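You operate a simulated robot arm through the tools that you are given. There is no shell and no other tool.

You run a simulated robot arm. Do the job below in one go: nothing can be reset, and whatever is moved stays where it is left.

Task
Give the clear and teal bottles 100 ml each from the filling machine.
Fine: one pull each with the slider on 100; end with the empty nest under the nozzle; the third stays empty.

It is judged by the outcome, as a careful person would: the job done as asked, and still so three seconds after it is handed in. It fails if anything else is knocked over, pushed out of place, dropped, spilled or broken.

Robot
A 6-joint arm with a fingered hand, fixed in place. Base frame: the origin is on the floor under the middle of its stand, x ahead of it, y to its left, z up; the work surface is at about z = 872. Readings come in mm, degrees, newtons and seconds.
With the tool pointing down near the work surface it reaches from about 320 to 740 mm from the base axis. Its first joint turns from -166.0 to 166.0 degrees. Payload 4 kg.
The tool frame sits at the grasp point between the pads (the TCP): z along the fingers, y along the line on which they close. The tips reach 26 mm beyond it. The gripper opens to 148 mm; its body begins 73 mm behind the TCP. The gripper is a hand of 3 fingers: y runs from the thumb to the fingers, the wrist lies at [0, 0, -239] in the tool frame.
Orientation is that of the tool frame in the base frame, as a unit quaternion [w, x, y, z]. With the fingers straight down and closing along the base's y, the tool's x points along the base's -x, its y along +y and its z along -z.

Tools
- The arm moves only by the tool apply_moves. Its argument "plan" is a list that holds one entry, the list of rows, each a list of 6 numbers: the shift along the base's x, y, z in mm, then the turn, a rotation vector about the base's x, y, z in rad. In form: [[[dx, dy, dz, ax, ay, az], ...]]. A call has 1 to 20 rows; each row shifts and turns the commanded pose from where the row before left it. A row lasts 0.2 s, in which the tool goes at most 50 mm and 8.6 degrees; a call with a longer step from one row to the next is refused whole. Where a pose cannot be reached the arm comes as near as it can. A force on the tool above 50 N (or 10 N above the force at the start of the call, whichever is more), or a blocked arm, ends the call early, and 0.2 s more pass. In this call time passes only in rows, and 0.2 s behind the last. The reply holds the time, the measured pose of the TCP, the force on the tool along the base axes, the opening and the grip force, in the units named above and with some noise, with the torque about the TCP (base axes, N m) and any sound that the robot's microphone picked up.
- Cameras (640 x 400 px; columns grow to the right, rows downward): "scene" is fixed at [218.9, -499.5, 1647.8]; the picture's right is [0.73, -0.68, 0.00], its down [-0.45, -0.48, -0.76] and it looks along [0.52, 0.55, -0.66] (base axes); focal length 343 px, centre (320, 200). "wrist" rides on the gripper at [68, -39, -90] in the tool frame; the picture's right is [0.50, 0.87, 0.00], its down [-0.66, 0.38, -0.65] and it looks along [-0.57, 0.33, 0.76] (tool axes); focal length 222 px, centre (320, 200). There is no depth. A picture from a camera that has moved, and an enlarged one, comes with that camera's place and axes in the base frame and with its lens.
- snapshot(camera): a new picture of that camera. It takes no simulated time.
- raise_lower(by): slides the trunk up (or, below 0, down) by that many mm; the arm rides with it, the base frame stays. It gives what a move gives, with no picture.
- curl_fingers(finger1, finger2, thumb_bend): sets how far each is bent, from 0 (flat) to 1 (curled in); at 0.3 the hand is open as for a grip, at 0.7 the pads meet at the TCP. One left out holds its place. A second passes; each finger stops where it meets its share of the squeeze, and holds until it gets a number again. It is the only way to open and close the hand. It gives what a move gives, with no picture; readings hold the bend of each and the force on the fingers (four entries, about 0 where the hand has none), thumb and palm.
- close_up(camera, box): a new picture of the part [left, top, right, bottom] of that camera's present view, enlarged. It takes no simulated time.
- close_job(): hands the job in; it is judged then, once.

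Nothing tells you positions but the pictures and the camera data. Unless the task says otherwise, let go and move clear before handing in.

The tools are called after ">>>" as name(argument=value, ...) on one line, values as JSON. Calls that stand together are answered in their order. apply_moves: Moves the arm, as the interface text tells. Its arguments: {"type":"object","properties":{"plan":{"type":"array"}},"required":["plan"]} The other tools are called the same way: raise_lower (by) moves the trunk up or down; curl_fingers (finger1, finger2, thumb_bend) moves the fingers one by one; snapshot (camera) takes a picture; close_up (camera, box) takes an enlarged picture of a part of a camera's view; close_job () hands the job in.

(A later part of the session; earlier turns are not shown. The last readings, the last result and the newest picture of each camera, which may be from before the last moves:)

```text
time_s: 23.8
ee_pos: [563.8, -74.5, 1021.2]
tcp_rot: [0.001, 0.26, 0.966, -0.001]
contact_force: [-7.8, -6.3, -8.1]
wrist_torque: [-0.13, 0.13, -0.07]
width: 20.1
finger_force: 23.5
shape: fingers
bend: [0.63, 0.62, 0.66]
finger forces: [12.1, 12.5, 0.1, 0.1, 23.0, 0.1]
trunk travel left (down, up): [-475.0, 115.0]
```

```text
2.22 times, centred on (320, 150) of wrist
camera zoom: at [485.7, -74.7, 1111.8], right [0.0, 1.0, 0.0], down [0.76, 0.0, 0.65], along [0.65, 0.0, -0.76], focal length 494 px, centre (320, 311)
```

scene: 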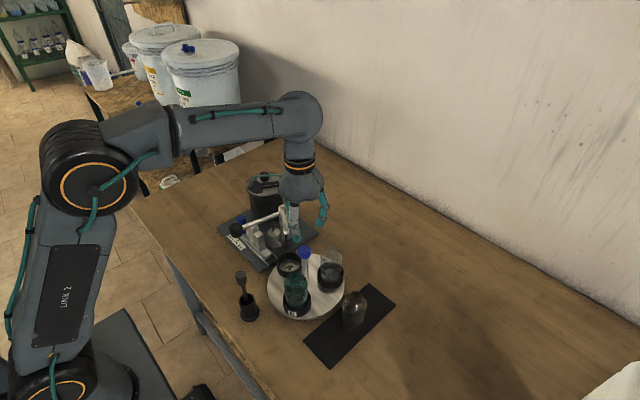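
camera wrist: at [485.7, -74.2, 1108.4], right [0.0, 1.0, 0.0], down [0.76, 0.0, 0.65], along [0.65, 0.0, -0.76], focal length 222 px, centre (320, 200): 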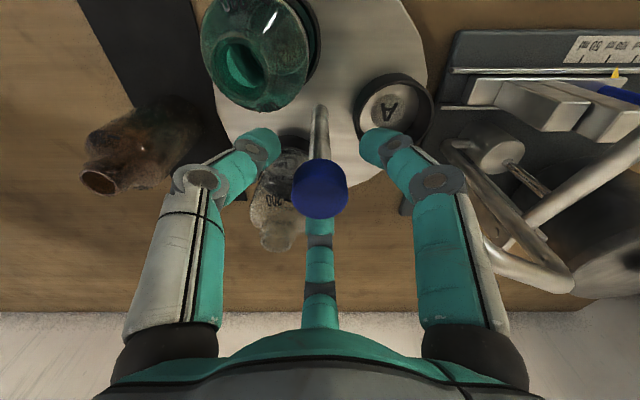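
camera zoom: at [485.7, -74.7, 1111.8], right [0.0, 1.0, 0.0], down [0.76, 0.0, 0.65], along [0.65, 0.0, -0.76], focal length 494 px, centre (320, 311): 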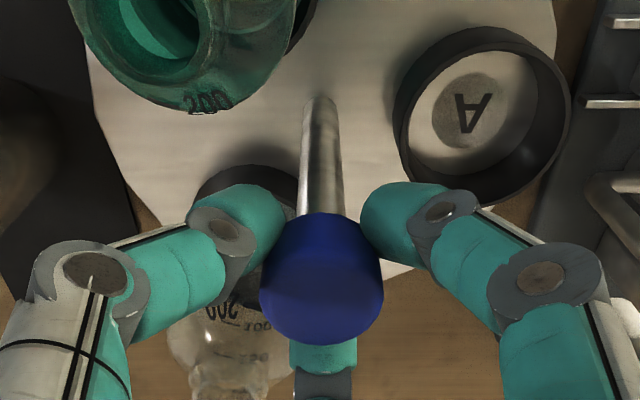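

The cap is held firmly. I'll twist +20° first to see whether the turntable follows.

>>> apply_moves(plan=[[[0, 0, 0, 0, 0, 0.07], [0, 0, 0, 0, 0, 0.09], [0, 0, 0, 0, 0, 0.1], [0, 0, 0, 0, 0, 0.09]]])

>>> snapshot(camera="wrist")

>>> close_up(camera="scene", box=[240, 220, 370, 330])

```text
time_s: 24.8
ee_pos: [563.5, -76.5, 1021.1]
tcp_rot: [-0.001, 0.086, 0.996, 0.001]
contact_force: [-6.9, -8.2, -12.5]
wrist_torque: [-0.13, 0.12, -0.05]
width: 20.8
finger_force: 23.1
shape: fingers
bend: [0.63, 0.62, 0.66]
finger forces: [11.6, 12.5, 0.0, 0.1, 21.7, 0.0]
trunk travel left (down, up): [-475.0, 115.0]
```

```text
taken
camera wrist: at [490.4, -102.1, 1112.1], right [-0.34, 0.94, 0.0], down [0.71, 0.26, 0.65], along [0.61, 0.23, -0.76], focal length 222 px, centre (320, 200)
```

wrist: 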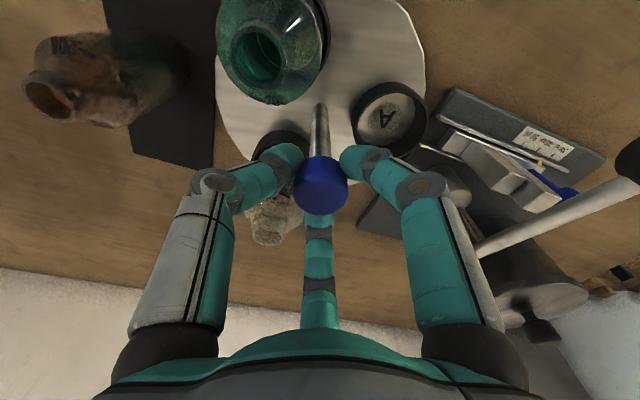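

```text
3.64 times, centred on (305, 275) of scene
camera zoom: at [218.9, -499.5, 1647.8], right [0.73, -0.68, 0.0], down [-0.45, -0.48, -0.76], along [0.52, 0.55, -0.66], focal length 1246 px, centre (374, -73)
```

zoom: 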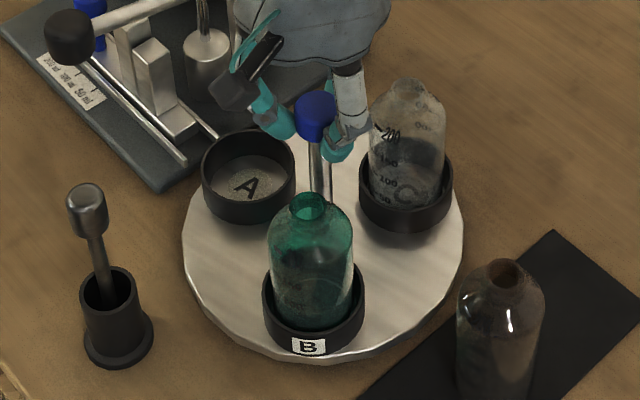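

The turntable follows the twist smoothly and the bottles stay steady. I'll finish this first 60°.

>>> apply_moves(plan=[[[0, 0, 0, 0, 0, 0.09], [0, 0, 0, 0, 0, 0.11], [0, 0, 0, 0, 0, 0.11], [0, 0, 0, 0, 0, 0.11], [0, 0, 0, 0, 0, 0.11], [0, 0, 0, 0, 0, 0.1], [0, 0, 0, 0, 0, 0.067]]])

>>> snapshot(camera="wrist")

>>> close_up(camera="scene", box=[240, 220, 370, 330])

```text
time_s: 26.4
ee_pos: [564.7, -77.3, 1022.2]
tcp_rot: [0.001, -0.259, 0.966, 0.001]
contact_force: [-0.1, -12.7, -13.6]
wrist_torque: [-0.21, 0.05, 0.02]
width: 20.4
finger_force: 23.0
shape: fingers
bend: [0.62, 0.62, 0.66]
finger forces: [12.3, 10.5, 0.0, 0.0, 22.9, 0.0]
trunk travel left (down, up): [-475.0, 115.0]
```

```text
taken
camera wrist: at [526.1, -143.3, 1112.2], right [-0.87, 0.5, 0.0], down [0.38, 0.65, 0.65], along [0.33, 0.57, -0.76], focal length 222 px, centre (320, 200)
```

wrist: 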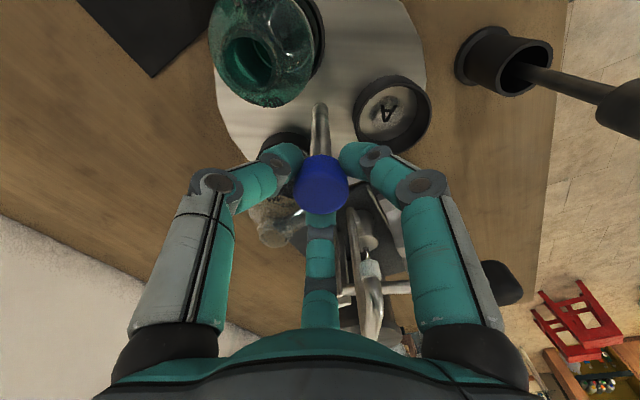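

```text
3.64 times, centred on (305, 275) of scene
camera zoom: at [218.9, -499.5, 1647.8], right [0.73, -0.68, 0.0], down [-0.45, -0.48, -0.76], along [0.52, 0.55, -0.66], focal length 1246 px, centre (374, -73)
```

zoom: 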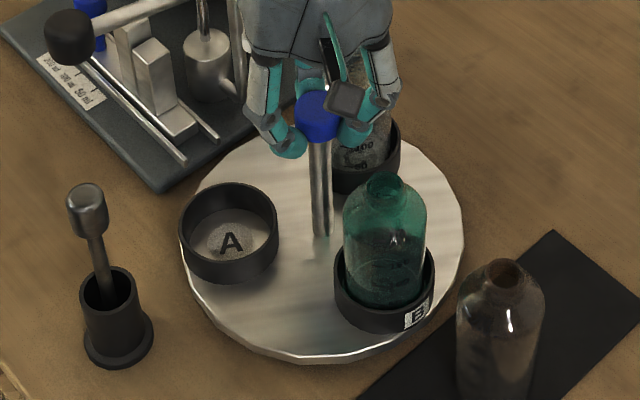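

The table turned 60° with both bottles upright. I'll open, turn the hand back 60°, and regrip for the second half.

>>> curl_fingers(finger1=0.55, finger2=0.55, thumb_bend=0.55)

>>> apply_moves(plan=[[[0, 0, 0, 0, 0, -0.13], [0, 0, 0, 0, 0, -0.13], [0, 0, 0, 0, 0, -0.13], [0, 0, 0, 0, 0, -0.13], [0, 0, 0, 0, 0, -0.13], [0, 0, 0, 0, 0, -0.13], [0, 0, 0, 0, 0, -0.13], [0, 0, 0, 0, 0, -0.137]]])

>>> snapshot(camera="wrist")

>>> close_up(camera="scene", box=[240, 220, 370, 330])

```text
time_s: 27.4
ee_pos: [564.5, -75.1, 1022.2]
tcp_rot: [0.0, -0.258, 0.966, 0.001]
contact_force: [-1.0, -0.1, 0.7]
wrist_torque: [0.01, 0.0, -0.02]
width: 45.2
finger_force: 0.1
shape: fingers
bend: [0.55, 0.55, 0.55]
finger forces: [0.0, 0.1, 0.1, 0.0, 0.0, 0.0]
trunk travel left (down, up): [-475.0, 115.0]
```

```text
time_s: 29.2
ee_pos: [563.7, -75.5, 1022.5]
tcp_rot: [0.0, 0.26, 0.966, 0.001]
contact_force: [-0.7, -0.7, 0.1]
wrist_torque: [0.02, 0.0, 0.01]
width: 45.5
finger_force: 0.0
shape: fingers
bend: [0.55, 0.55, 0.55]
finger forces: [0.0, 0.0, 0.0, 0.1, 0.1, 0.1]
trunk travel left (down, up): [-475.0, 115.0]
```

```text
taken
camera wrist: at [485.9, -74.2, 1112.5], right [0.0, 1.0, 0.0], down [0.76, 0.0, 0.65], along [0.65, 0.0, -0.76], focal length 222 px, centre (320, 200)
```

wrist: 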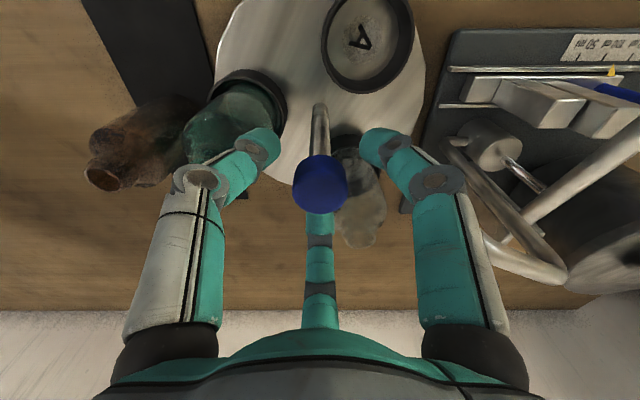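

```text
3.64 times, centred on (305, 275) of scene
camera zoom: at [218.9, -499.5, 1647.8], right [0.73, -0.68, 0.0], down [-0.45, -0.48, -0.76], along [0.52, 0.55, -0.66], focal length 1246 px, centre (374, -73)
```

zoom: 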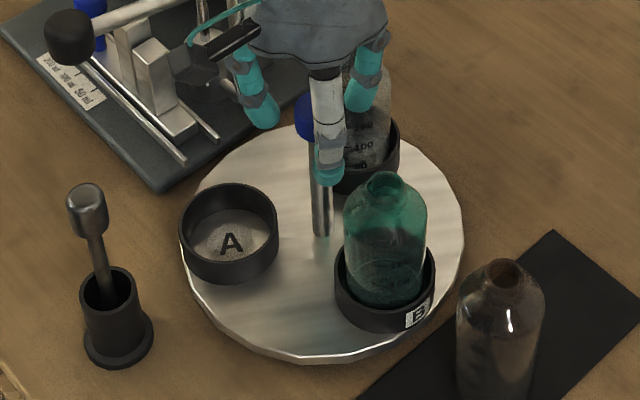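

The table stayed put when released. Regripping for the second 60° twist to bring the clear bottle under the nozzle.

>>> curl_fingers(finger1=0.8, finger2=0.8, thumb_bend=0.8)

>>> apply_moves(plan=[[[0, 0, 0, 0, 0, 0.07], [0, 0, 0, 0, 0, 0.1], [0, 0, 0, 0, 0, 0.11], [0, 0, 0, 0, 0, 0.11], [0, 0, 0, 0, 0, 0.11], [0, 0, 0, 0, 0, 0.11], [0, 0, 0, 0, 0, 0.11], [0, 0, 0, 0, 0, 0.11], [0, 0, 0, 0, 0, 0.1], [0, 0, 0, 0, 0, 0.07], [0, 0, 0, 0, 0, 0.047]]])

>>> snapshot(camera="wrist")

>>> close_up(camera="scene", box=[240, 200, 370, 320])

```text
time_s: 30.2
ee_pos: [563.3, -76.0, 1022.1]
tcp_rot: [0.001, 0.26, 0.966, 0.001]
contact_force: [-6.1, -7.5, -8.0]
wrist_torque: [-0.15, 0.06, -0.02]
width: 19.5
finger_force: 23.6
shape: fingers
bend: [0.63, 0.62, 0.66]
finger forces: [12.0, 12.5, 0.0, 0.1, 22.7, 0.1]
trunk travel left (down, up): [-475.0, 115.0]
```

```text
time_s: 32.6
ee_pos: [565.3, -76.8, 1022.9]
tcp_rot: [0.0, -0.259, 0.966, 0.0]
contact_force: [4.7, -10.4, -8.7]
wrist_torque: [-0.21, -0.12, -0.03]
width: 19.5
finger_force: 23.4
shape: fingers
bend: [0.63, 0.62, 0.66]
finger forces: [11.4, 11.9, 0.1, 0.0, 23.7, 0.0]
trunk travel left (down, up): [-475.0, 115.0]
```

```text
taken
camera wrist: at [526.1, -143.2, 1112.3], right [-0.87, 0.5, 0.0], down [0.38, 0.65, 0.65], along [0.33, 0.57, -0.76], focal length 222 px, centre (320, 200)
```

wrist: 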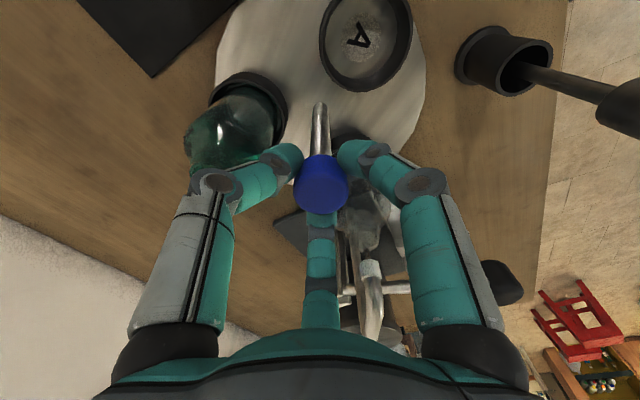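

```text
3.33 times, centred on (305, 260) of scene
camera zoom: at [218.9, -499.5, 1647.8], right [0.73, -0.68, 0.0], down [-0.45, -0.48, -0.76], along [0.52, 0.55, -0.66], focal length 1142 px, centre (370, 0)
```

zoom: 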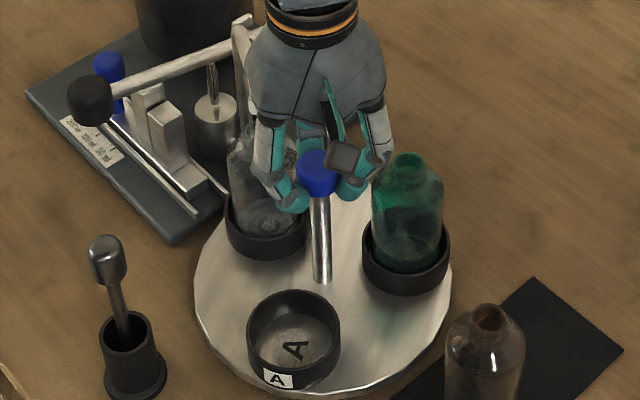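

The clear bottle now stands under the nozzle, and nest A has taken exactly the place where B was (its label is at the same pixel), so the turn is 120°. I'll let go, rise, and check the alignment.

>>> curl_fingers(finger1=0.55, finger2=0.55, thumb_bend=0.55)

>>> apply_moves(plan=[[[0, 0, 20, 0, 0, 0], [0, 0, 20, 0, 0, 0], [0, 0, 20, 0, 0, 0], [0, 0, 20, 0, 0, 0], [0, 0, 20, 0, 0, 0]]])

>>> snapshot(camera="wrist")

>>> close_up(camera="wrist", box=[270, 130, 430, 250])

>>> close_up(camera="scene", box=[240, 210, 350, 320])

```text
time_s: 33.6
ee_pos: [564.0, -73.6, 1022.7]
tcp_rot: [0.0, -0.258, 0.966, 0.0]
contact_force: [-0.4, 0.0, -0.9]
wrist_torque: [-0.02, 0.0, 0.0]
width: 45.2
finger_force: 0.0
shape: fingers
bend: [0.55, 0.55, 0.55]
finger forces: [0.0, 0.0, 0.0, 0.0, 0.0, 0.0]
trunk travel left (down, up): [-475.0, 115.0]
```

```text
time_s: 34.8
ee_pos: [563.4, -75.8, 1123.2]
tcp_rot: [0.0, -0.259, 0.966, 0.001]
contact_force: [-0.7, -0.9, -0.4]
wrist_torque: [0.02, -0.01, -0.01]
width: 45.6
finger_force: 0.0
shape: fingers
bend: [0.55, 0.55, 0.55]
finger forces: [0.1, 0.0, 0.0, 0.0, 0.1, 0.0]
trunk travel left (down, up): [-475.0, 115.0]
```

```text
taken
camera wrist: at [524.9, -142.6, 1213.6], right [-0.87, 0.5, 0.0], down [0.38, 0.65, 0.65], along [0.33, 0.57, -0.76], focal length 222 px, centre (320, 200)
```

wrist: 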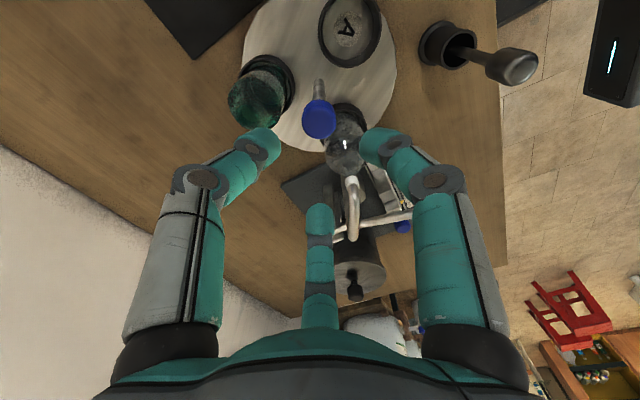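

```text
3.33 times, centred on (350, 190) of wrist
camera zoom: at [524.9, -142.6, 1213.6], right [-0.87, 0.5, 0.0], down [0.38, 0.65, 0.65], along [0.33, 0.57, -0.76], focal length 740 px, centre (220, 233)
```

zoom: 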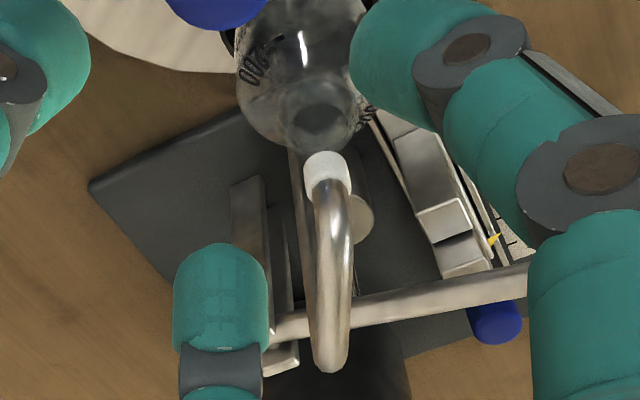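

```text
3.64 times, centred on (295, 265) of scene
camera zoom: at [218.9, -499.5, 1647.8], right [0.73, -0.68, 0.0], down [-0.45, -0.48, -0.76], along [0.52, 0.55, -0.66], focal length 1246 px, centre (411, -36)
```

zoom: 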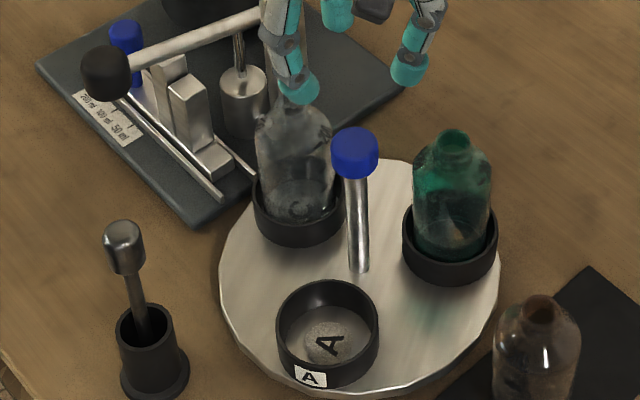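

The bottle's mouth and the nozzle line up within a few millimetres. Now I'll move high over to the lever ball and look at it from above.

>>> apply_moves(plan=[[[-13.3, 29.6, 0, 0, 0, 0], [-13.3, 29.6, 0, 0, 0, 0], [-13.3, 29.6, 0, 0, 0, 0], [-13.3, 29.6, 0, 0, 0, 0], [-13.3, 29.6, 0, 0, 0, 0], [-13.0, 29.0, 0, 0, 0, 0]]])

>>> snapshot(camera="wrist")

>>> close_up(camera="wrist", box=[220, 60, 420, 220])

>>> close_up(camera="scene", box=[200, 170, 320, 290])

```text
time_s: 36.2
ee_pos: [485.3, 101.0, 1120.7]
tcp_rot: [0.001, -0.258, 0.966, 0.0]
contact_force: [-0.4, -0.1, -1.4]
wrist_torque: [-0.01, 0.01, -0.01]
width: 45.3
finger_force: 0.2
shape: fingers
bend: [0.55, 0.55, 0.55]
finger forces: [0.0, 0.0, 0.1, 0.1, 0.0, 0.1]
trunk travel left (down, up): [-475.0, 115.0]
```

```text
taken
camera wrist: at [445.1, 34.4, 1211.9], right [-0.87, 0.5, 0.0], down [0.38, 0.65, 0.65], along [0.33, 0.57, -0.76], focal length 222 px, centre (320, 200)
```

wrist: 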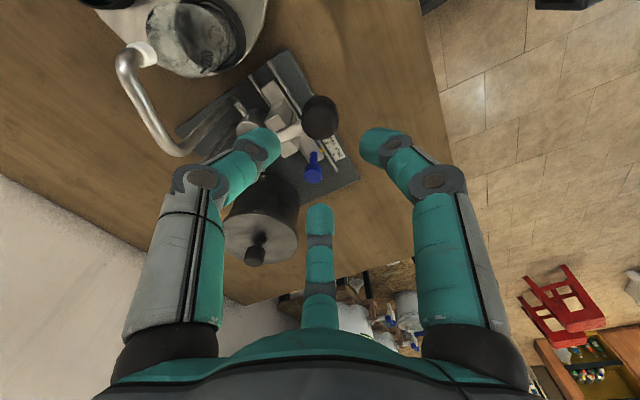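

```text
2.50 times, centred on (320, 140) of wrist
camera zoom: at [445.1, 34.4, 1211.9], right [-0.87, 0.5, 0.0], down [0.38, 0.65, 0.65], along [0.33, 0.57, -0.76], focal length 555 px, centre (320, 350)
```

zoom: 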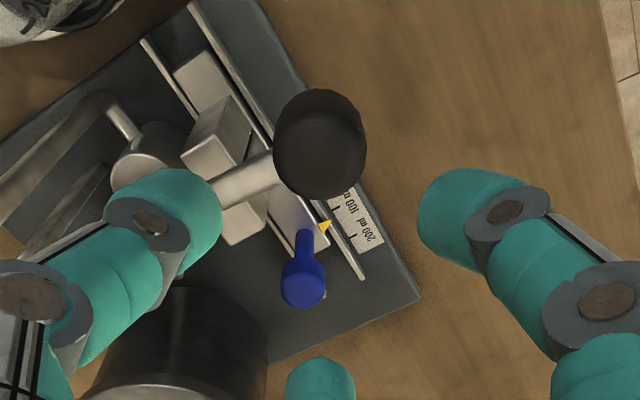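

```text
3.33 times, centred on (260, 230) of scene
camera zoom: at [218.9, -499.5, 1647.8], right [0.73, -0.68, 0.0], down [-0.45, -0.48, -0.76], along [0.52, 0.55, -0.66], focal length 1142 px, centre (520, 100)
```

zoom: 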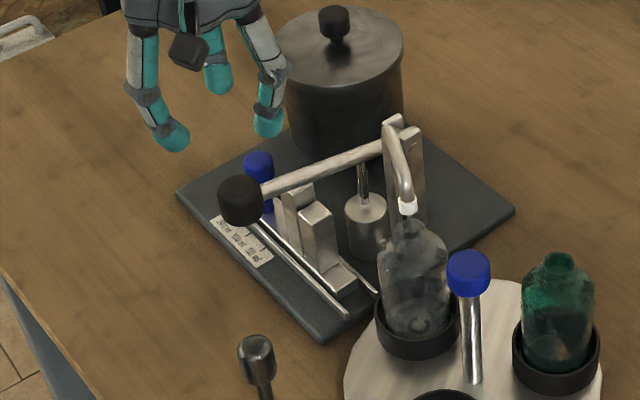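

The lever ball is at (483.5, 101, 1005), about 34 mm wide, and the slider's shorter step sits under the lever. I'll close the fingers into a point and come down just above the ball, to press the lever down in one stroke.

>>> curl_fingers(finger1=0.72, finger2=0.72, thumb_bend=0.72)

>>> apply_moves(plan=[[[-0.6, 0, -15, 0, 0, 0], [-0.6, 0, -15, 0, 0, 0], [0, 0, -15, 0, 0, 0], [0, 0, -12, 0, 0, 0]]])

>>> snapshot(camera="wrist")

>>> close_up(camera="scene", box=[190, 160, 310, 280])

```text
time_s: 37.2
ee_pos: [484.5, 101.9, 1121.4]
tcp_rot: [0.0, -0.258, 0.966, 0.001]
contact_force: [-0.2, 0.0, 0.0]
wrist_torque: [0.02, 0.03, -0.02]
width: 0.1
finger_force: 0.0
shape: fingers
bend: [0.71, 0.71, 0.71]
finger forces: [0.0, 0.0, 0.0, 0.1, 0.1, 0.1]
trunk travel left (down, up): [-475.0, 115.0]
```

```text
time_s: 38.2
ee_pos: [485.2, 101.9, 1064.8]
tcp_rot: [0.001, -0.258, 0.966, 0.001]
contact_force: [0.3, -0.3, 1.0]
wrist_torque: [-0.02, -0.03, -0.02]
width: 0.0
finger_force: 0.2
shape: fingers
bend: [0.71, 0.71, 0.71]
finger forces: [0.0, 0.1, 0.1, 0.0, 0.0, 0.0]
trunk travel left (down, up): [-475.0, 115.0]
```

```text
taken
camera wrist: at [445.7, 35.0, 1155.1], right [-0.86, 0.5, 0.0], down [0.38, 0.65, 0.65], along [0.33, 0.57, -0.76], focal length 222 px, centre (320, 200)
```

wrist: 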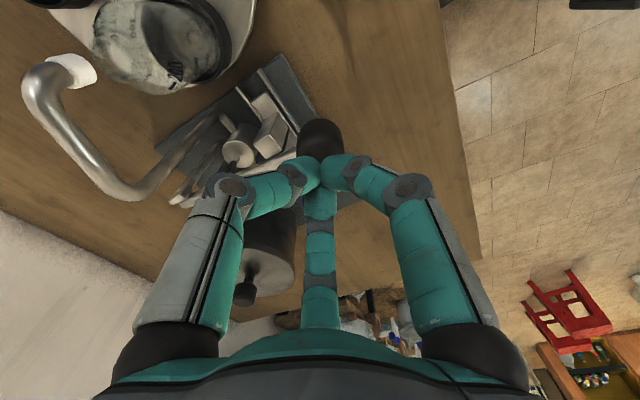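

```text
3.33 times, centred on (250, 220) of scene
camera zoom: at [218.9, -499.5, 1647.8], right [0.73, -0.68, 0.0], down [-0.45, -0.48, -0.76], along [0.52, 0.55, -0.66], focal length 1142 px, centre (553, 133)
```

zoom: 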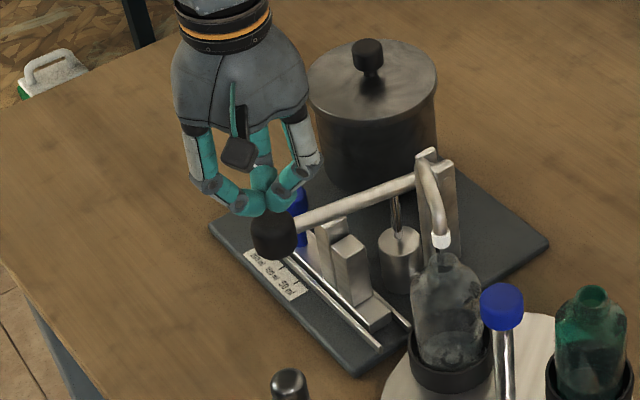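

The fingertips are right above the ball with nothing else in the way. I'll press straight down in one smooth stroke until the lever meets its stop.

>>> apply_moves(plan=[[[0, 0, -5, 0, 0, 0], [0, 0, -5, 0, 0, 0], [0, 0, -4, 0, 0, 0], [0, 0, -4, 0, 0, 0], [0, 0, -4, 0, 0, 0], [0, 0, -4, 0, 0, 0], [0, 0, -4, 0, 0, 0], [0, 0, -4, 0, 0, 0], [0, 0, -4, 0, 0, 0], [0, 0, -4, 0, 0, 0], [0, 0, -4, 0, 0, 0], [0, 0, -4, 0, 0, 0], [0, 0, -4, 0, 0, 0], [0, 0, -4, 0, 0, 0], [0, 0, -4, 0, 0, 0], [0, 0, -4, 0, 0, 0]]])

>>> close_up(camera="scene", box=[190, 160, 310, 280])

>>> snapshot(camera="wrist")

```text
time_s: 41.6
ee_pos: [482.9, 101.6, 998.4]
tcp_rot: [0.0, -0.258, 0.966, 0.0]
contact_force: [0.3, 0.7, 1.1]
wrist_torque: [0.03, 0.04, 0.0]
width: 0.0
finger_force: 0.1
shape: fingers
bend: [0.71, 0.71, 0.71]
finger forces: [0.0, 0.0, 0.0, 0.1, 0.1, 0.0]
trunk travel left (down, up): [-475.0, 115.0]
```

```text
3.33 times, centred on (250, 220) of scene
camera zoom: at [218.9, -499.5, 1647.8], right [0.73, -0.68, 0.0], down [-0.45, -0.48, -0.76], along [0.52, 0.55, -0.66], focal length 1142 px, centre (553, 133)
```

zoom: 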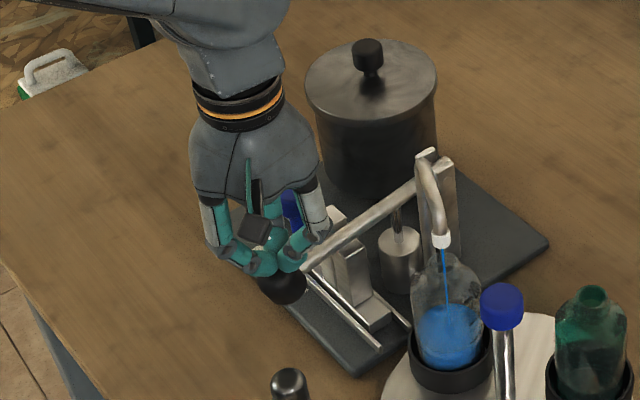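

```text
taken
camera wrist: at [443.9, 34.9, 1089.6], right [-0.87, 0.5, 0.0], down [0.38, 0.65, 0.65], along [0.33, 0.57, -0.76], focal length 222 px, centre (320, 200)
```

wrist: 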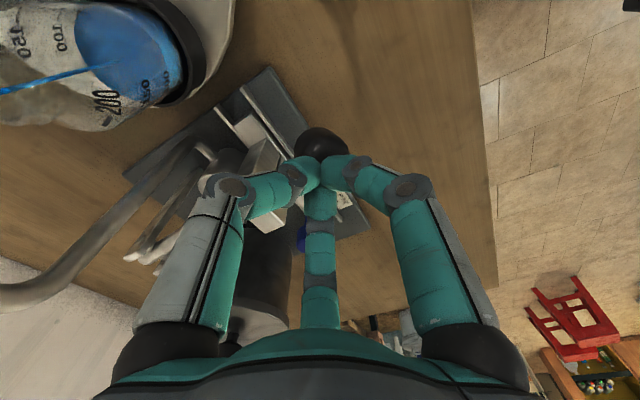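

Blue liquid is streaming into the clear bottle while the lever is being pressed. I'll look closely to see whether the lever has reached its stop.

>>> close_up(camera="scene", box=[230, 205, 320, 285])

>>> close_up(camera="scene", box=[255, 215, 305, 260])

>>> close_up(camera="wrist", box=[180, 90, 340, 230])

```text
5.00 times, centred on (275, 245) of scene
camera zoom: at [218.9, -499.5, 1647.8], right [0.73, -0.68, 0.0], down [-0.45, -0.48, -0.76], along [0.52, 0.55, -0.66], focal length 1713 px, centre (545, -25)
```

zoom: 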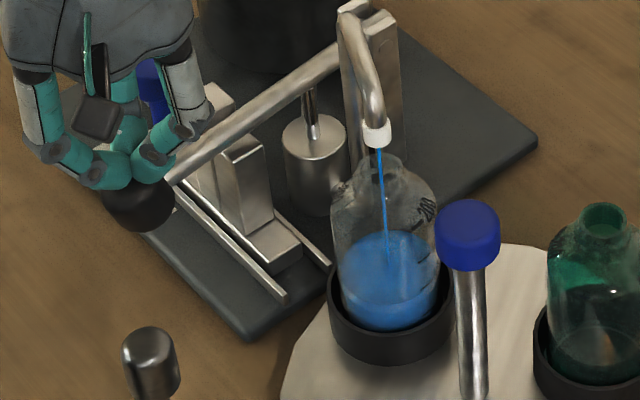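

```text
8.89 times, centred on (280, 238) of scene
camera zoom: at [218.9, -499.5, 1647.8], right [0.73, -0.68, 0.0], down [-0.45, -0.48, -0.76], along [0.52, 0.55, -0.66], focal length 3046 px, centre (676, -133)
```

zoom: 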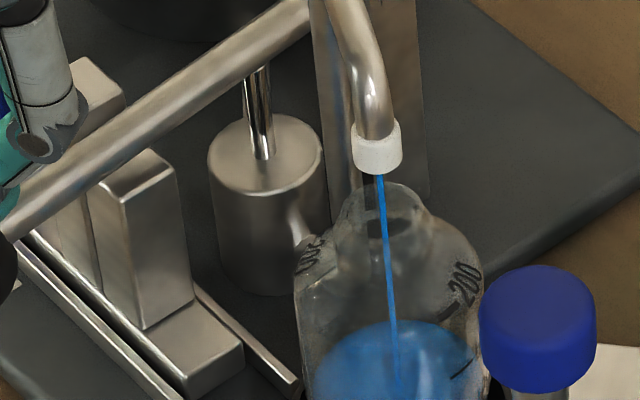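

```text
2.86 times, centred on (260, 160) of wrist
camera zoom: at [443.9, 34.9, 1089.6], right [-0.87, 0.5, 0.0], down [0.38, 0.65, 0.65], along [0.33, 0.57, -0.76], focal length 635 px, centre (491, 314)
```

zoom: 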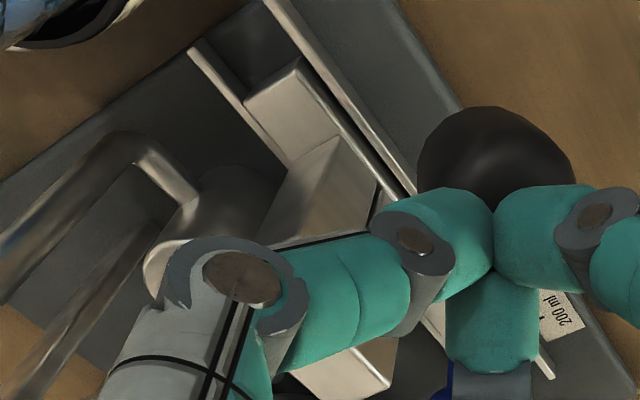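

The stream is still running and the force is near zero. The lever looks just above the short step, so I'll keep pressing slowly in the same stroke until I feel the stop.

>>> apply_moves(plan=[[[0, 0, -2, 0, 0, 0], [0, 0, -2, 0, 0, 0], [0, 0, -2, 0, 0, 0], [0, 0, -2, 0, 0, 0]]])

>>> close_up(camera="scene", box=[230, 205, 320, 285])

```text
time_s: 42.6
ee_pos: [483.0, 101.1, 992.4]
tcp_rot: [0.001, -0.257, 0.966, 0.0]
contact_force: [-0.3, 0.7, 4.5]
wrist_torque: [0.01, 0.06, -0.02]
width: 0.2
finger_force: 4.0
shape: fingers
bend: [0.71, 0.71, 0.71]
finger forces: [6.7, 0.0, 0.0, 0.0, 0.0, 0.1]
trunk travel left (down, up): [-475.0, 115.0]
```

```text
5.00 times, centred on (275, 245) of scene
camera zoom: at [218.9, -499.5, 1647.8], right [0.73, -0.68, 0.0], down [-0.45, -0.48, -0.76], along [0.52, 0.55, -0.66], focal length 1713 px, centre (545, -25)
```

zoom: 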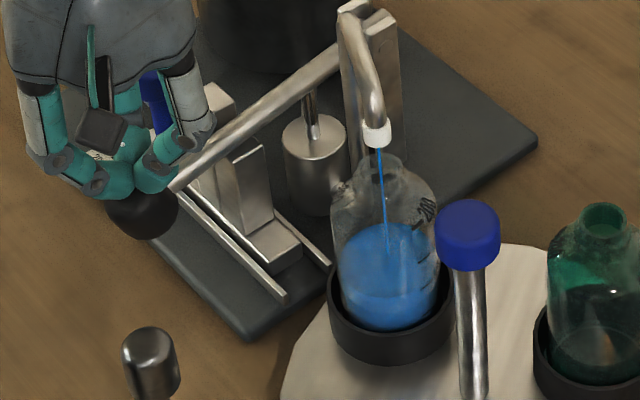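

I now feel a light contact (about 4.5 N). I'll continue slowly in the same stroke until the stop is firm.

>>> apply_moves(plan=[[[0, 0, -1.5, 0, 0, 0], [0, 0, -1.5, 0, 0, 0], [0, 0, -1.5, 0, 0, 0]]])

>>> close_up(camera="scene", box=[230, 205, 320, 285])

>>> snapshot(camera="wrist")

```text
time_s: 43.4
ee_pos: [482.9, 101.5, 989.4]
tcp_rot: [0.004, -0.258, 0.966, 0.0]
contact_force: [2.3, -3.5, 47.4]
wrist_torque: [-0.28, -0.05, 0.05]
width: 0.0
finger_force: 30.1
shape: fingers
bend: [0.73, 0.72, 0.72]
finger forces: [22.6, 8.5, 0.0, 0.0, 28.3, 0.1]
trunk travel left (down, up): [-475.0, 115.0]
```

```text
5.00 times, centred on (275, 245) of scene
camera zoom: at [218.9, -499.5, 1647.8], right [0.73, -0.68, 0.0], down [-0.45, -0.48, -0.76], along [0.52, 0.55, -0.66], focal length 1713 px, centre (545, -25)
```

zoom: 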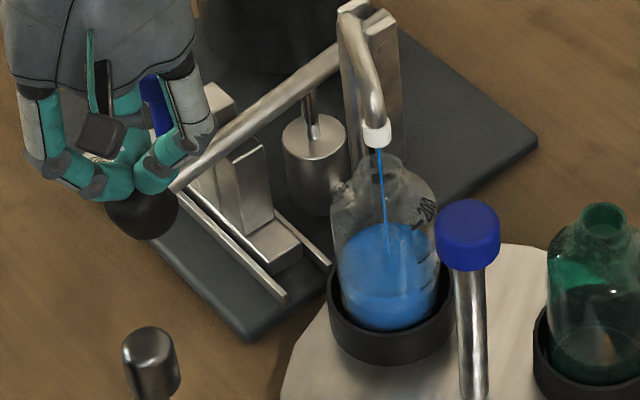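

```text
taken
camera wrist: at [443.2, 34.0, 1080.0], right [-0.87, 0.5, -0.01], down [0.37, 0.65, 0.66], along [0.33, 0.57, -0.75], focal length 222 px, centre (320, 200)
```

wrist: 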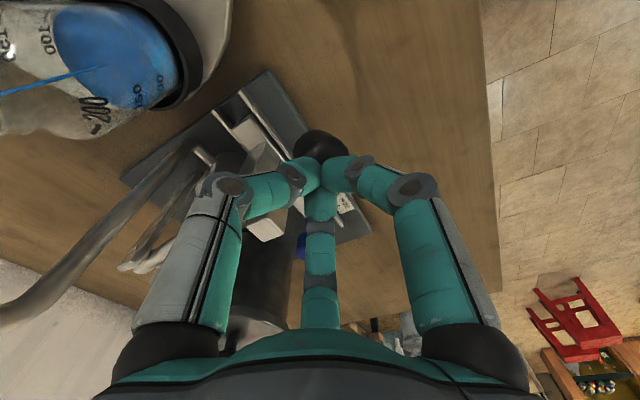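

The lever is on its stop now (47 N). I'll hold it there a moment and see whether the stream finishes.

>>> apply_moves(plan=[[[0, 0, 1, 0, 0, 0], [0, 0, 0, 0, 0, 0], [0, 0, 0, 0, 0, 0], [0, 0, 0, 0, 0, 0], [0, 0, 0, 0, 0, 0]]])

>>> close_up(camera="scene", box=[230, 205, 320, 285])

```text
time_s: 44.6
ee_pos: [482.6, 100.0, 989.2]
tcp_rot: [0.004, -0.258, 0.966, 0.001]
contact_force: [7.8, -2.4, 53.3]
wrist_torque: [-0.28, -0.2, 0.06]
width: 0.0
finger_force: 31.6
shape: fingers
bend: [0.73, 0.72, 0.72]
finger forces: [20.3, 11.2, 0.0, 0.0, 32.5, 0.0]
trunk travel left (down, up): [-475.0, 115.0]
```

```text
5.00 times, centred on (275, 245) of scene
camera zoom: at [218.9, -499.5, 1647.8], right [0.73, -0.68, 0.0], down [-0.45, -0.48, -0.76], along [0.52, 0.55, -0.66], focal length 1713 px, centre (545, -25)
```

zoom: 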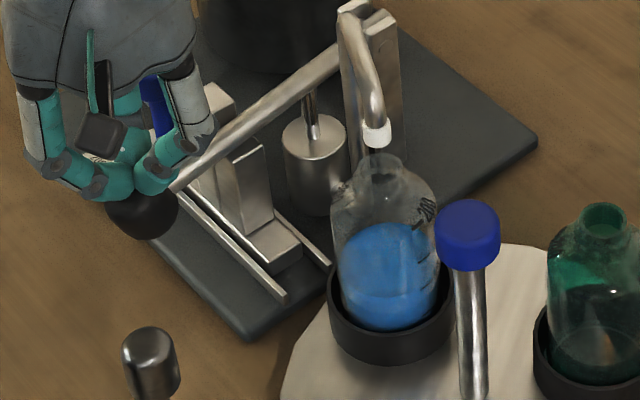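

The stream has stopped and the clear bottle has its dose. Now I'll rise slowly and see whether the lever comes back up by itself.

>>> apply_moves(plan=[[[0, 0, 2, 0, 0, 0], [0, 0, 4, 0, 0, 0], [0, 0, 4, 0, 0, 0], [0, 0, 5, 0, 0, 0], [0, 0, 5, 0, 0, 0], [0, 0, 5, 0, 0, 0], [0, 0, 5, 0, 0, 0], [0, 0, 5, 0, 0, 0], [0, 0, 6, 0, 0, 0], [0, 0, 6, 0, 0, 0], [0, 0, 6, 0, 0, 0], [0, 0, 6, 0, 0, 0], [0, 0, 8, 0, 0, 0], [0, 0, 10, 0, 0, 0], [0, 0, 12, 0, 0, 0]]])

>>> close_up(camera="scene", box=[200, 180, 320, 290])

>>> snapshot(camera="wrist")

```text
time_s: 47.8
ee_pos: [484.3, 101.5, 1075.9]
tcp_rot: [0.0, -0.258, 0.966, 0.001]
contact_force: [0.0, 0.8, 0.0]
wrist_torque: [0.01, 0.03, -0.04]
width: 0.0
finger_force: 0.1
shape: fingers
bend: [0.71, 0.71, 0.71]
finger forces: [0.0, 0.0, 0.0, 0.0, 0.0, 0.1]
trunk travel left (down, up): [-475.0, 115.0]
```

```text
3.64 times, centred on (260, 235) of scene
camera zoom: at [218.9, -499.5, 1647.8], right [0.73, -0.68, 0.0], down [-0.45, -0.48, -0.76], along [0.52, 0.55, -0.66], focal length 1246 px, centre (538, 73)
```

zoom: 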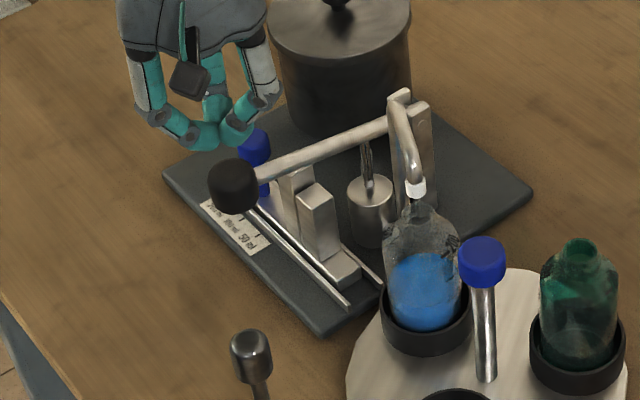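

```text
taken
camera wrist: at [444.5, 35.5, 1167.2], right [-0.87, 0.5, 0.0], down [0.38, 0.65, 0.65], along [0.33, 0.57, -0.76], focal length 222 px, centre (320, 200)
```

wrist: 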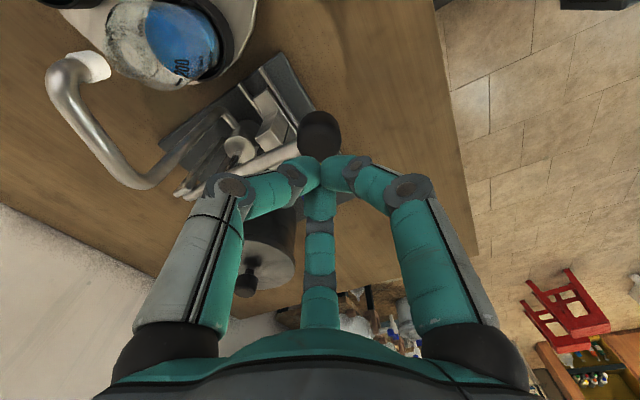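

The lever sprang back up by itself, and the machine hasn't moved. I'll check the bottle's level and the slider before turning the table.

>>> close_up(camera="scene", box=[262, 220, 312, 285])

>>> close_up(camera="scene", box=[225, 210, 275, 260])

>>> close_up(camera="wrist", box=[90, 0, 250, 100])

```text
6.15 times, centred on (287, 252) of scene
camera zoom: at [218.9, -499.5, 1647.8], right [0.73, -0.68, 0.0], down [-0.45, -0.48, -0.76], along [0.52, 0.55, -0.66], focal length 2109 px, centre (523, -123)
```

zoom: 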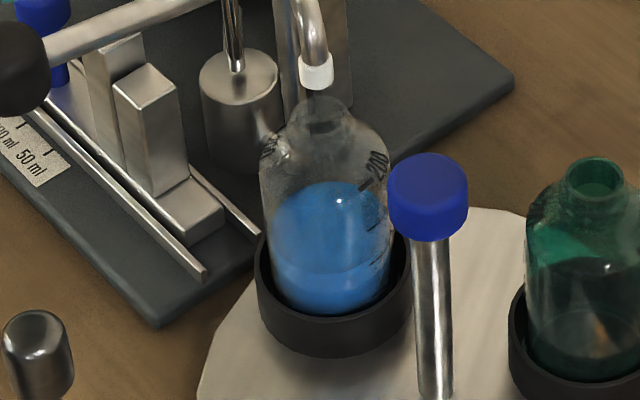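

```text
8.00 times, centred on (250, 235) of scene
camera zoom: at [218.9, -499.5, 1647.8], right [0.73, -0.68, 0.0], down [-0.45, -0.48, -0.76], along [0.52, 0.55, -0.66], focal length 2741 px, centre (880, -80)
```

zoom: 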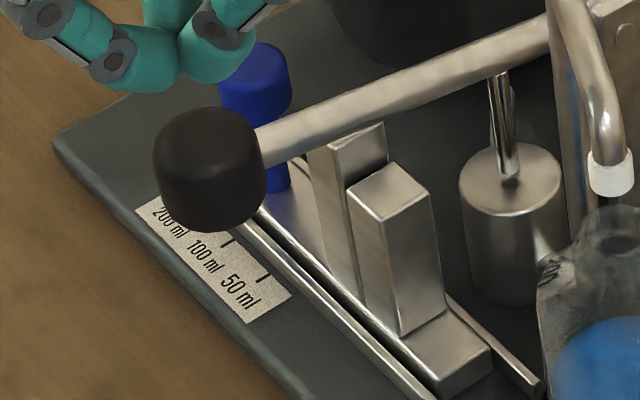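

```text
4.00 times, centred on (170, 50) of wrist
camera zoom: at [444.5, 35.5, 1167.2], right [-0.87, 0.5, 0.0], down [0.38, 0.65, 0.65], along [0.33, 0.57, -0.76], focal length 888 px, centre (920, 800)
```

zoom: 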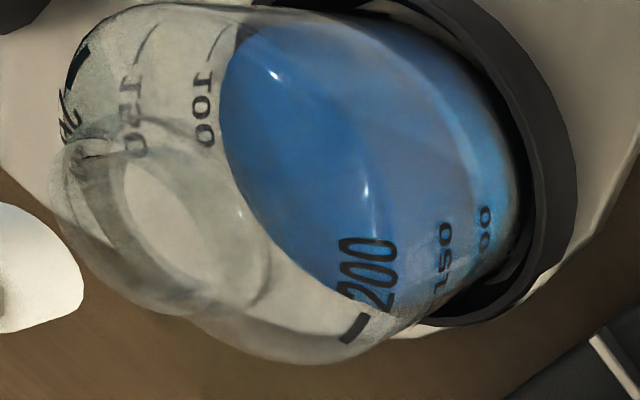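

The level sits at the clear bottle's 100 mark and the slider is still on 100. Next I'll open the fingers, go back above the turntable cap and turn another 120° to bring the teal bottle under the nozzle.

>>> apply_moves(plan=[[[0, 0, 23.5, 0, 0, 0], [0, 0, 23.5, 0, 0, 0], [9.95, -22, 0, 0, 0, -0.131], [9.95, -22, 0, 0, 0, -0.131], [9.95, -22, 0, 0, 0, -0.131], [9.95, -22, 0, 0, 0, -0.131], [9.95, -22, 0, 0, 0, -0.131], [9.95, -22, 0, 0, 0, -0.131], [9.95, -22, 0, 0, 0, -0.131], [9.95, -22, 0, 0, 0, -0.13]]])

>>> curl_fingers(finger1=0.55, finger2=0.55, thumb_bend=0.55)

>>> snapshot(camera="wrist")

```text
time_s: 50.0
ee_pos: [561.2, -74.5, 1123.4]
tcp_rot: [0.0, 0.26, 0.966, 0.001]
contact_force: [-0.8, -0.9, 0.6]
wrist_torque: [-0.04, -0.02, -0.01]
width: 0.1
finger_force: 0.1
shape: fingers
bend: [0.71, 0.71, 0.71]
finger forces: [0.0, 0.0, 0.1, 0.1, 0.1, 0.0]
trunk travel left (down, up): [-475.0, 115.0]
```

```text
time_s: 51.0
ee_pos: [561.5, -74.6, 1123.1]
tcp_rot: [0.0, 0.26, 0.966, 0.001]
contact_force: [-0.5, 0.4, -0.1]
wrist_torque: [-0.02, 0.0, 0.03]
width: 45.0
finger_force: 0.2
shape: fingers
bend: [0.55, 0.55, 0.55]
finger forces: [0.0, 0.0, 0.0, 0.0, 0.0, 0.0]
trunk travel left (down, up): [-475.0, 115.0]
```

```text
taken
camera wrist: at [483.7, -73.5, 1213.9], right [0.0, 1.0, 0.0], down [0.76, 0.0, 0.65], along [0.65, 0.0, -0.76], focal length 222 px, centre (320, 200)
```

wrist: 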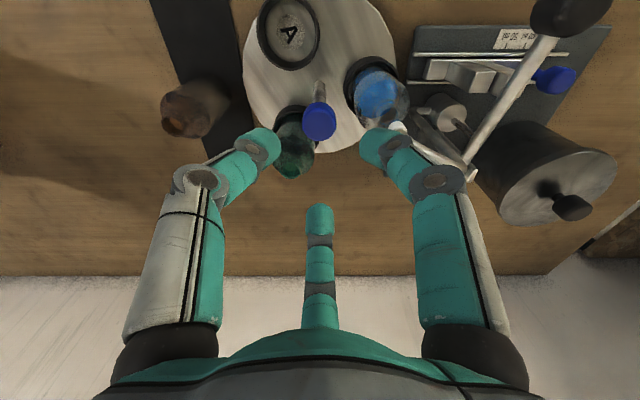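

I'm above the cap again; I'll correct about 2 mm in x, go down to the same grip height and close.

>>> apply_moves(plan=[[[2.0, -0.6, -17, 0, 0, 0], [0, 0, -17, 0, 0, 0], [0, 0, -17, 0, 0, 0], [0, 0, -17, 0, 0, 0], [0, 0, -17, 0, 0, 0], [0, 0, -16, 0, 0, 0]]])

>>> close_up(camera="wrist", box=[200, 60, 440, 240])

```text
time_s: 52.4
ee_pos: [564.2, -74.8, 1023.0]
tcp_rot: [0.001, 0.26, 0.966, 0.0]
contact_force: [-1.2, 0.3, 0.6]
wrist_torque: [0.04, 0.0, 0.0]
width: 45.5
finger_force: 0.1
shape: fingers
bend: [0.55, 0.55, 0.55]
finger forces: [0.1, 0.0, 0.0, 0.0, 0.0, 0.1]
trunk travel left (down, up): [-475.0, 115.0]
```

```text
2.22 times, centred on (320, 150) of wrist
camera zoom: at [485.8, -73.9, 1113.2], right [0.0, 1.0, 0.0], down [0.76, 0.0, 0.66], along [0.66, 0.0, -0.76], focal length 494 px, centre (320, 311)
```

zoom: 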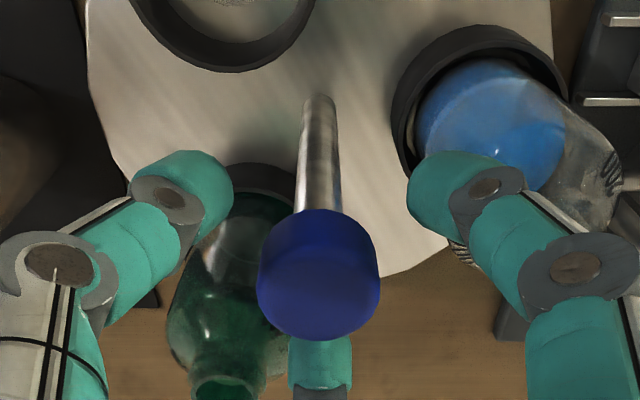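

The cap is centred again and the fingers clear both bottles. Grip and twist 60°.

>>> curl_fingers(finger1=0.8, finger2=0.8, thumb_bend=0.8)

>>> apply_moves(plan=[[[0, 0, 0, 0, 0, 0.06], [0, 0, 0, 0, 0, 0.09], [0, 0, 0, 0, 0, 0.1], [0, 0, 0, 0, 0, 0.1], [0, 0, 0, 0, 0, 0.1], [0, 0, 0, 0, 0, 0.1], [0, 0, 0, 0, 0, 0.1], [0, 0, 0, 0, 0, 0.1], [0, 0, 0, 0, 0, 0.1], [0, 0, 0, 0, 0, 0.09], [0, 0, 0, 0, 0, 0.06], [0, 0, 0, 0, 0, 0.047]]])

>>> close_up(camera="scene", box=[240, 210, 370, 330])

```text
time_s: 53.4
ee_pos: [563.4, -75.8, 1022.5]
tcp_rot: [0.001, 0.259, 0.966, 0.0]
contact_force: [-7.8, -7.1, -8.3]
wrist_torque: [-0.1, 0.09, -0.02]
width: 19.3
finger_force: 23.6
shape: fingers
bend: [0.63, 0.62, 0.66]
finger forces: [11.7, 12.6, 0.1, 0.0, 22.7, 0.0]
trunk travel left (down, up): [-475.0, 115.0]
```

```text
time_s: 56.0
ee_pos: [564.2, -75.8, 1022.5]
tcp_rot: [0.001, -0.257, 0.966, 0.001]
contact_force: [1.8, -11.5, -3.6]
wrist_torque: [-0.24, -0.03, -0.01]
width: 19.3
finger_force: 24.7
shape: fingers
bend: [0.62, 0.62, 0.66]
finger forces: [12.5, 11.6, 0.0, 0.0, 23.8, 0.0]
trunk travel left (down, up): [-475.0, 115.0]
```

```text
3.33 times, centred on (305, 270) of scene
camera zoom: at [218.9, -499.5, 1647.8], right [0.73, -0.68, 0.0], down [-0.45, -0.48, -0.76], along [0.52, 0.55, -0.66], focal length 1142 px, centre (370, -33)
```

zoom: 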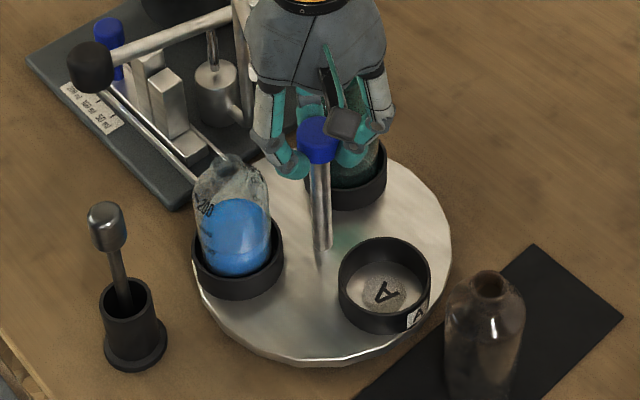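

The table turned 60° cleanly with the filled bottle steady. I'll open, turn back, regrip and do the second 60°.

>>> curl_fingers(finger1=0.55, finger2=0.55, thumb_bend=0.55)

>>> apply_moves(plan=[[[0, 0, 0, 0, 0, -0.13], [0, 0, 0, 0, 0, -0.13], [0, 0, 0, 0, 0, -0.13], [0, 0, 0, 0, 0, -0.13], [0, 0, 0, 0, 0, -0.13], [0, 0, 0, 0, 0, -0.13], [0, 0, 0, 0, 0, -0.13], [0, 0, 0, 0, 0, -0.137]]])

>>> curl_fingers(finger1=0.8, finger2=0.8, thumb_bend=0.8)

>>> apply_moves(plan=[[[0, 0, 0, 0, 0, 0.06], [0, 0, 0, 0, 0, 0.09], [0, 0, 0, 0, 0, 0.1], [0, 0, 0, 0, 0, 0.1], [0, 0, 0, 0, 0, 0.1], [0, 0, 0, 0, 0, 0.1], [0, 0, 0, 0, 0, 0.1], [0, 0, 0, 0, 0, 0.1], [0, 0, 0, 0, 0, 0.1], [0, 0, 0, 0, 0, 0.09], [0, 0, 0, 0, 0, 0.06], [0, 0, 0, 0, 0, 0.047]]])

>>> close_up(camera="scene", box=[240, 200, 370, 320])

```text
time_s: 57.0
ee_pos: [564.4, -74.8, 1021.6]
tcp_rot: [0.0, -0.258, 0.966, 0.001]
contact_force: [0.4, -0.7, 0.1]
wrist_torque: [-0.01, 0.02, 0.03]
width: 45.0
finger_force: 0.1
shape: fingers
bend: [0.55, 0.55, 0.55]
finger forces: [0.0, 0.0, 0.0, 0.0, 0.0, 0.1]
trunk travel left (down, up): [-475.0, 115.0]
```

```text
time_s: 58.8
ee_pos: [565.1, -75.8, 1022.2]
tcp_rot: [0.0, 0.26, 0.966, 0.001]
contact_force: [-0.4, 0.1, 0.4]
wrist_torque: [0.02, 0.0, 0.03]
width: 45.2
finger_force: 0.1
shape: fingers
bend: [0.55, 0.55, 0.55]
finger forces: [0.0, 0.0, 0.0, 0.0, 0.0, 0.1]
trunk travel left (down, up): [-475.0, 115.0]
```

```text
time_s: 59.8
ee_pos: [564.8, -75.7, 1021.7]
tcp_rot: [0.0, 0.26, 0.966, 0.001]
contact_force: [-7.0, -7.4, -7.4]
wrist_torque: [-0.11, 0.13, -0.03]
width: 20.1
finger_force: 23.3
shape: fingers
bend: [0.62, 0.62, 0.66]
finger forces: [12.5, 12.0, 0.1, 0.1, 22.6, 0.0]
trunk travel left (down, up): [-475.0, 115.0]
```

```text
time_s: 62.4
ee_pos: [565.9, -75.9, 1022.7]
tcp_rot: [0.0, -0.258, 0.966, 0.001]
contact_force: [1.4, -10.7, -8.4]
wrist_torque: [-0.16, 0.0, -0.16]
width: 20.4
finger_force: 23.4
shape: fingers
bend: [0.62, 0.62, 0.66]
finger forces: [11.1, 12.9, 0.0, 0.0, 23.0, 0.1]
trunk travel left (down, up): [-475.0, 115.0]
```

```text
3.33 times, centred on (305, 260) of scene
camera zoom: at [218.9, -499.5, 1647.8], right [0.73, -0.68, 0.0], down [-0.45, -0.48, -0.76], along [0.52, 0.55, -0.66], focal length 1142 px, centre (370, 0)
```

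zoom: 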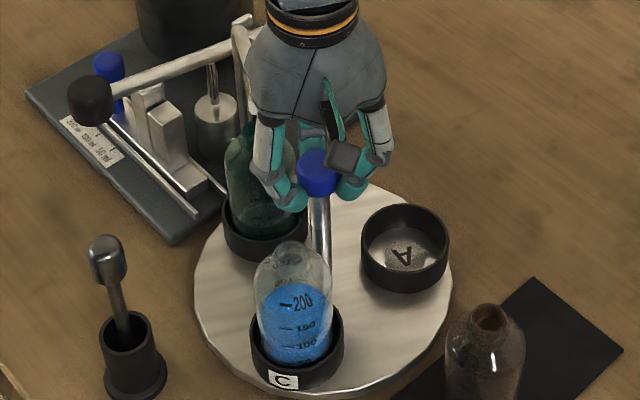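

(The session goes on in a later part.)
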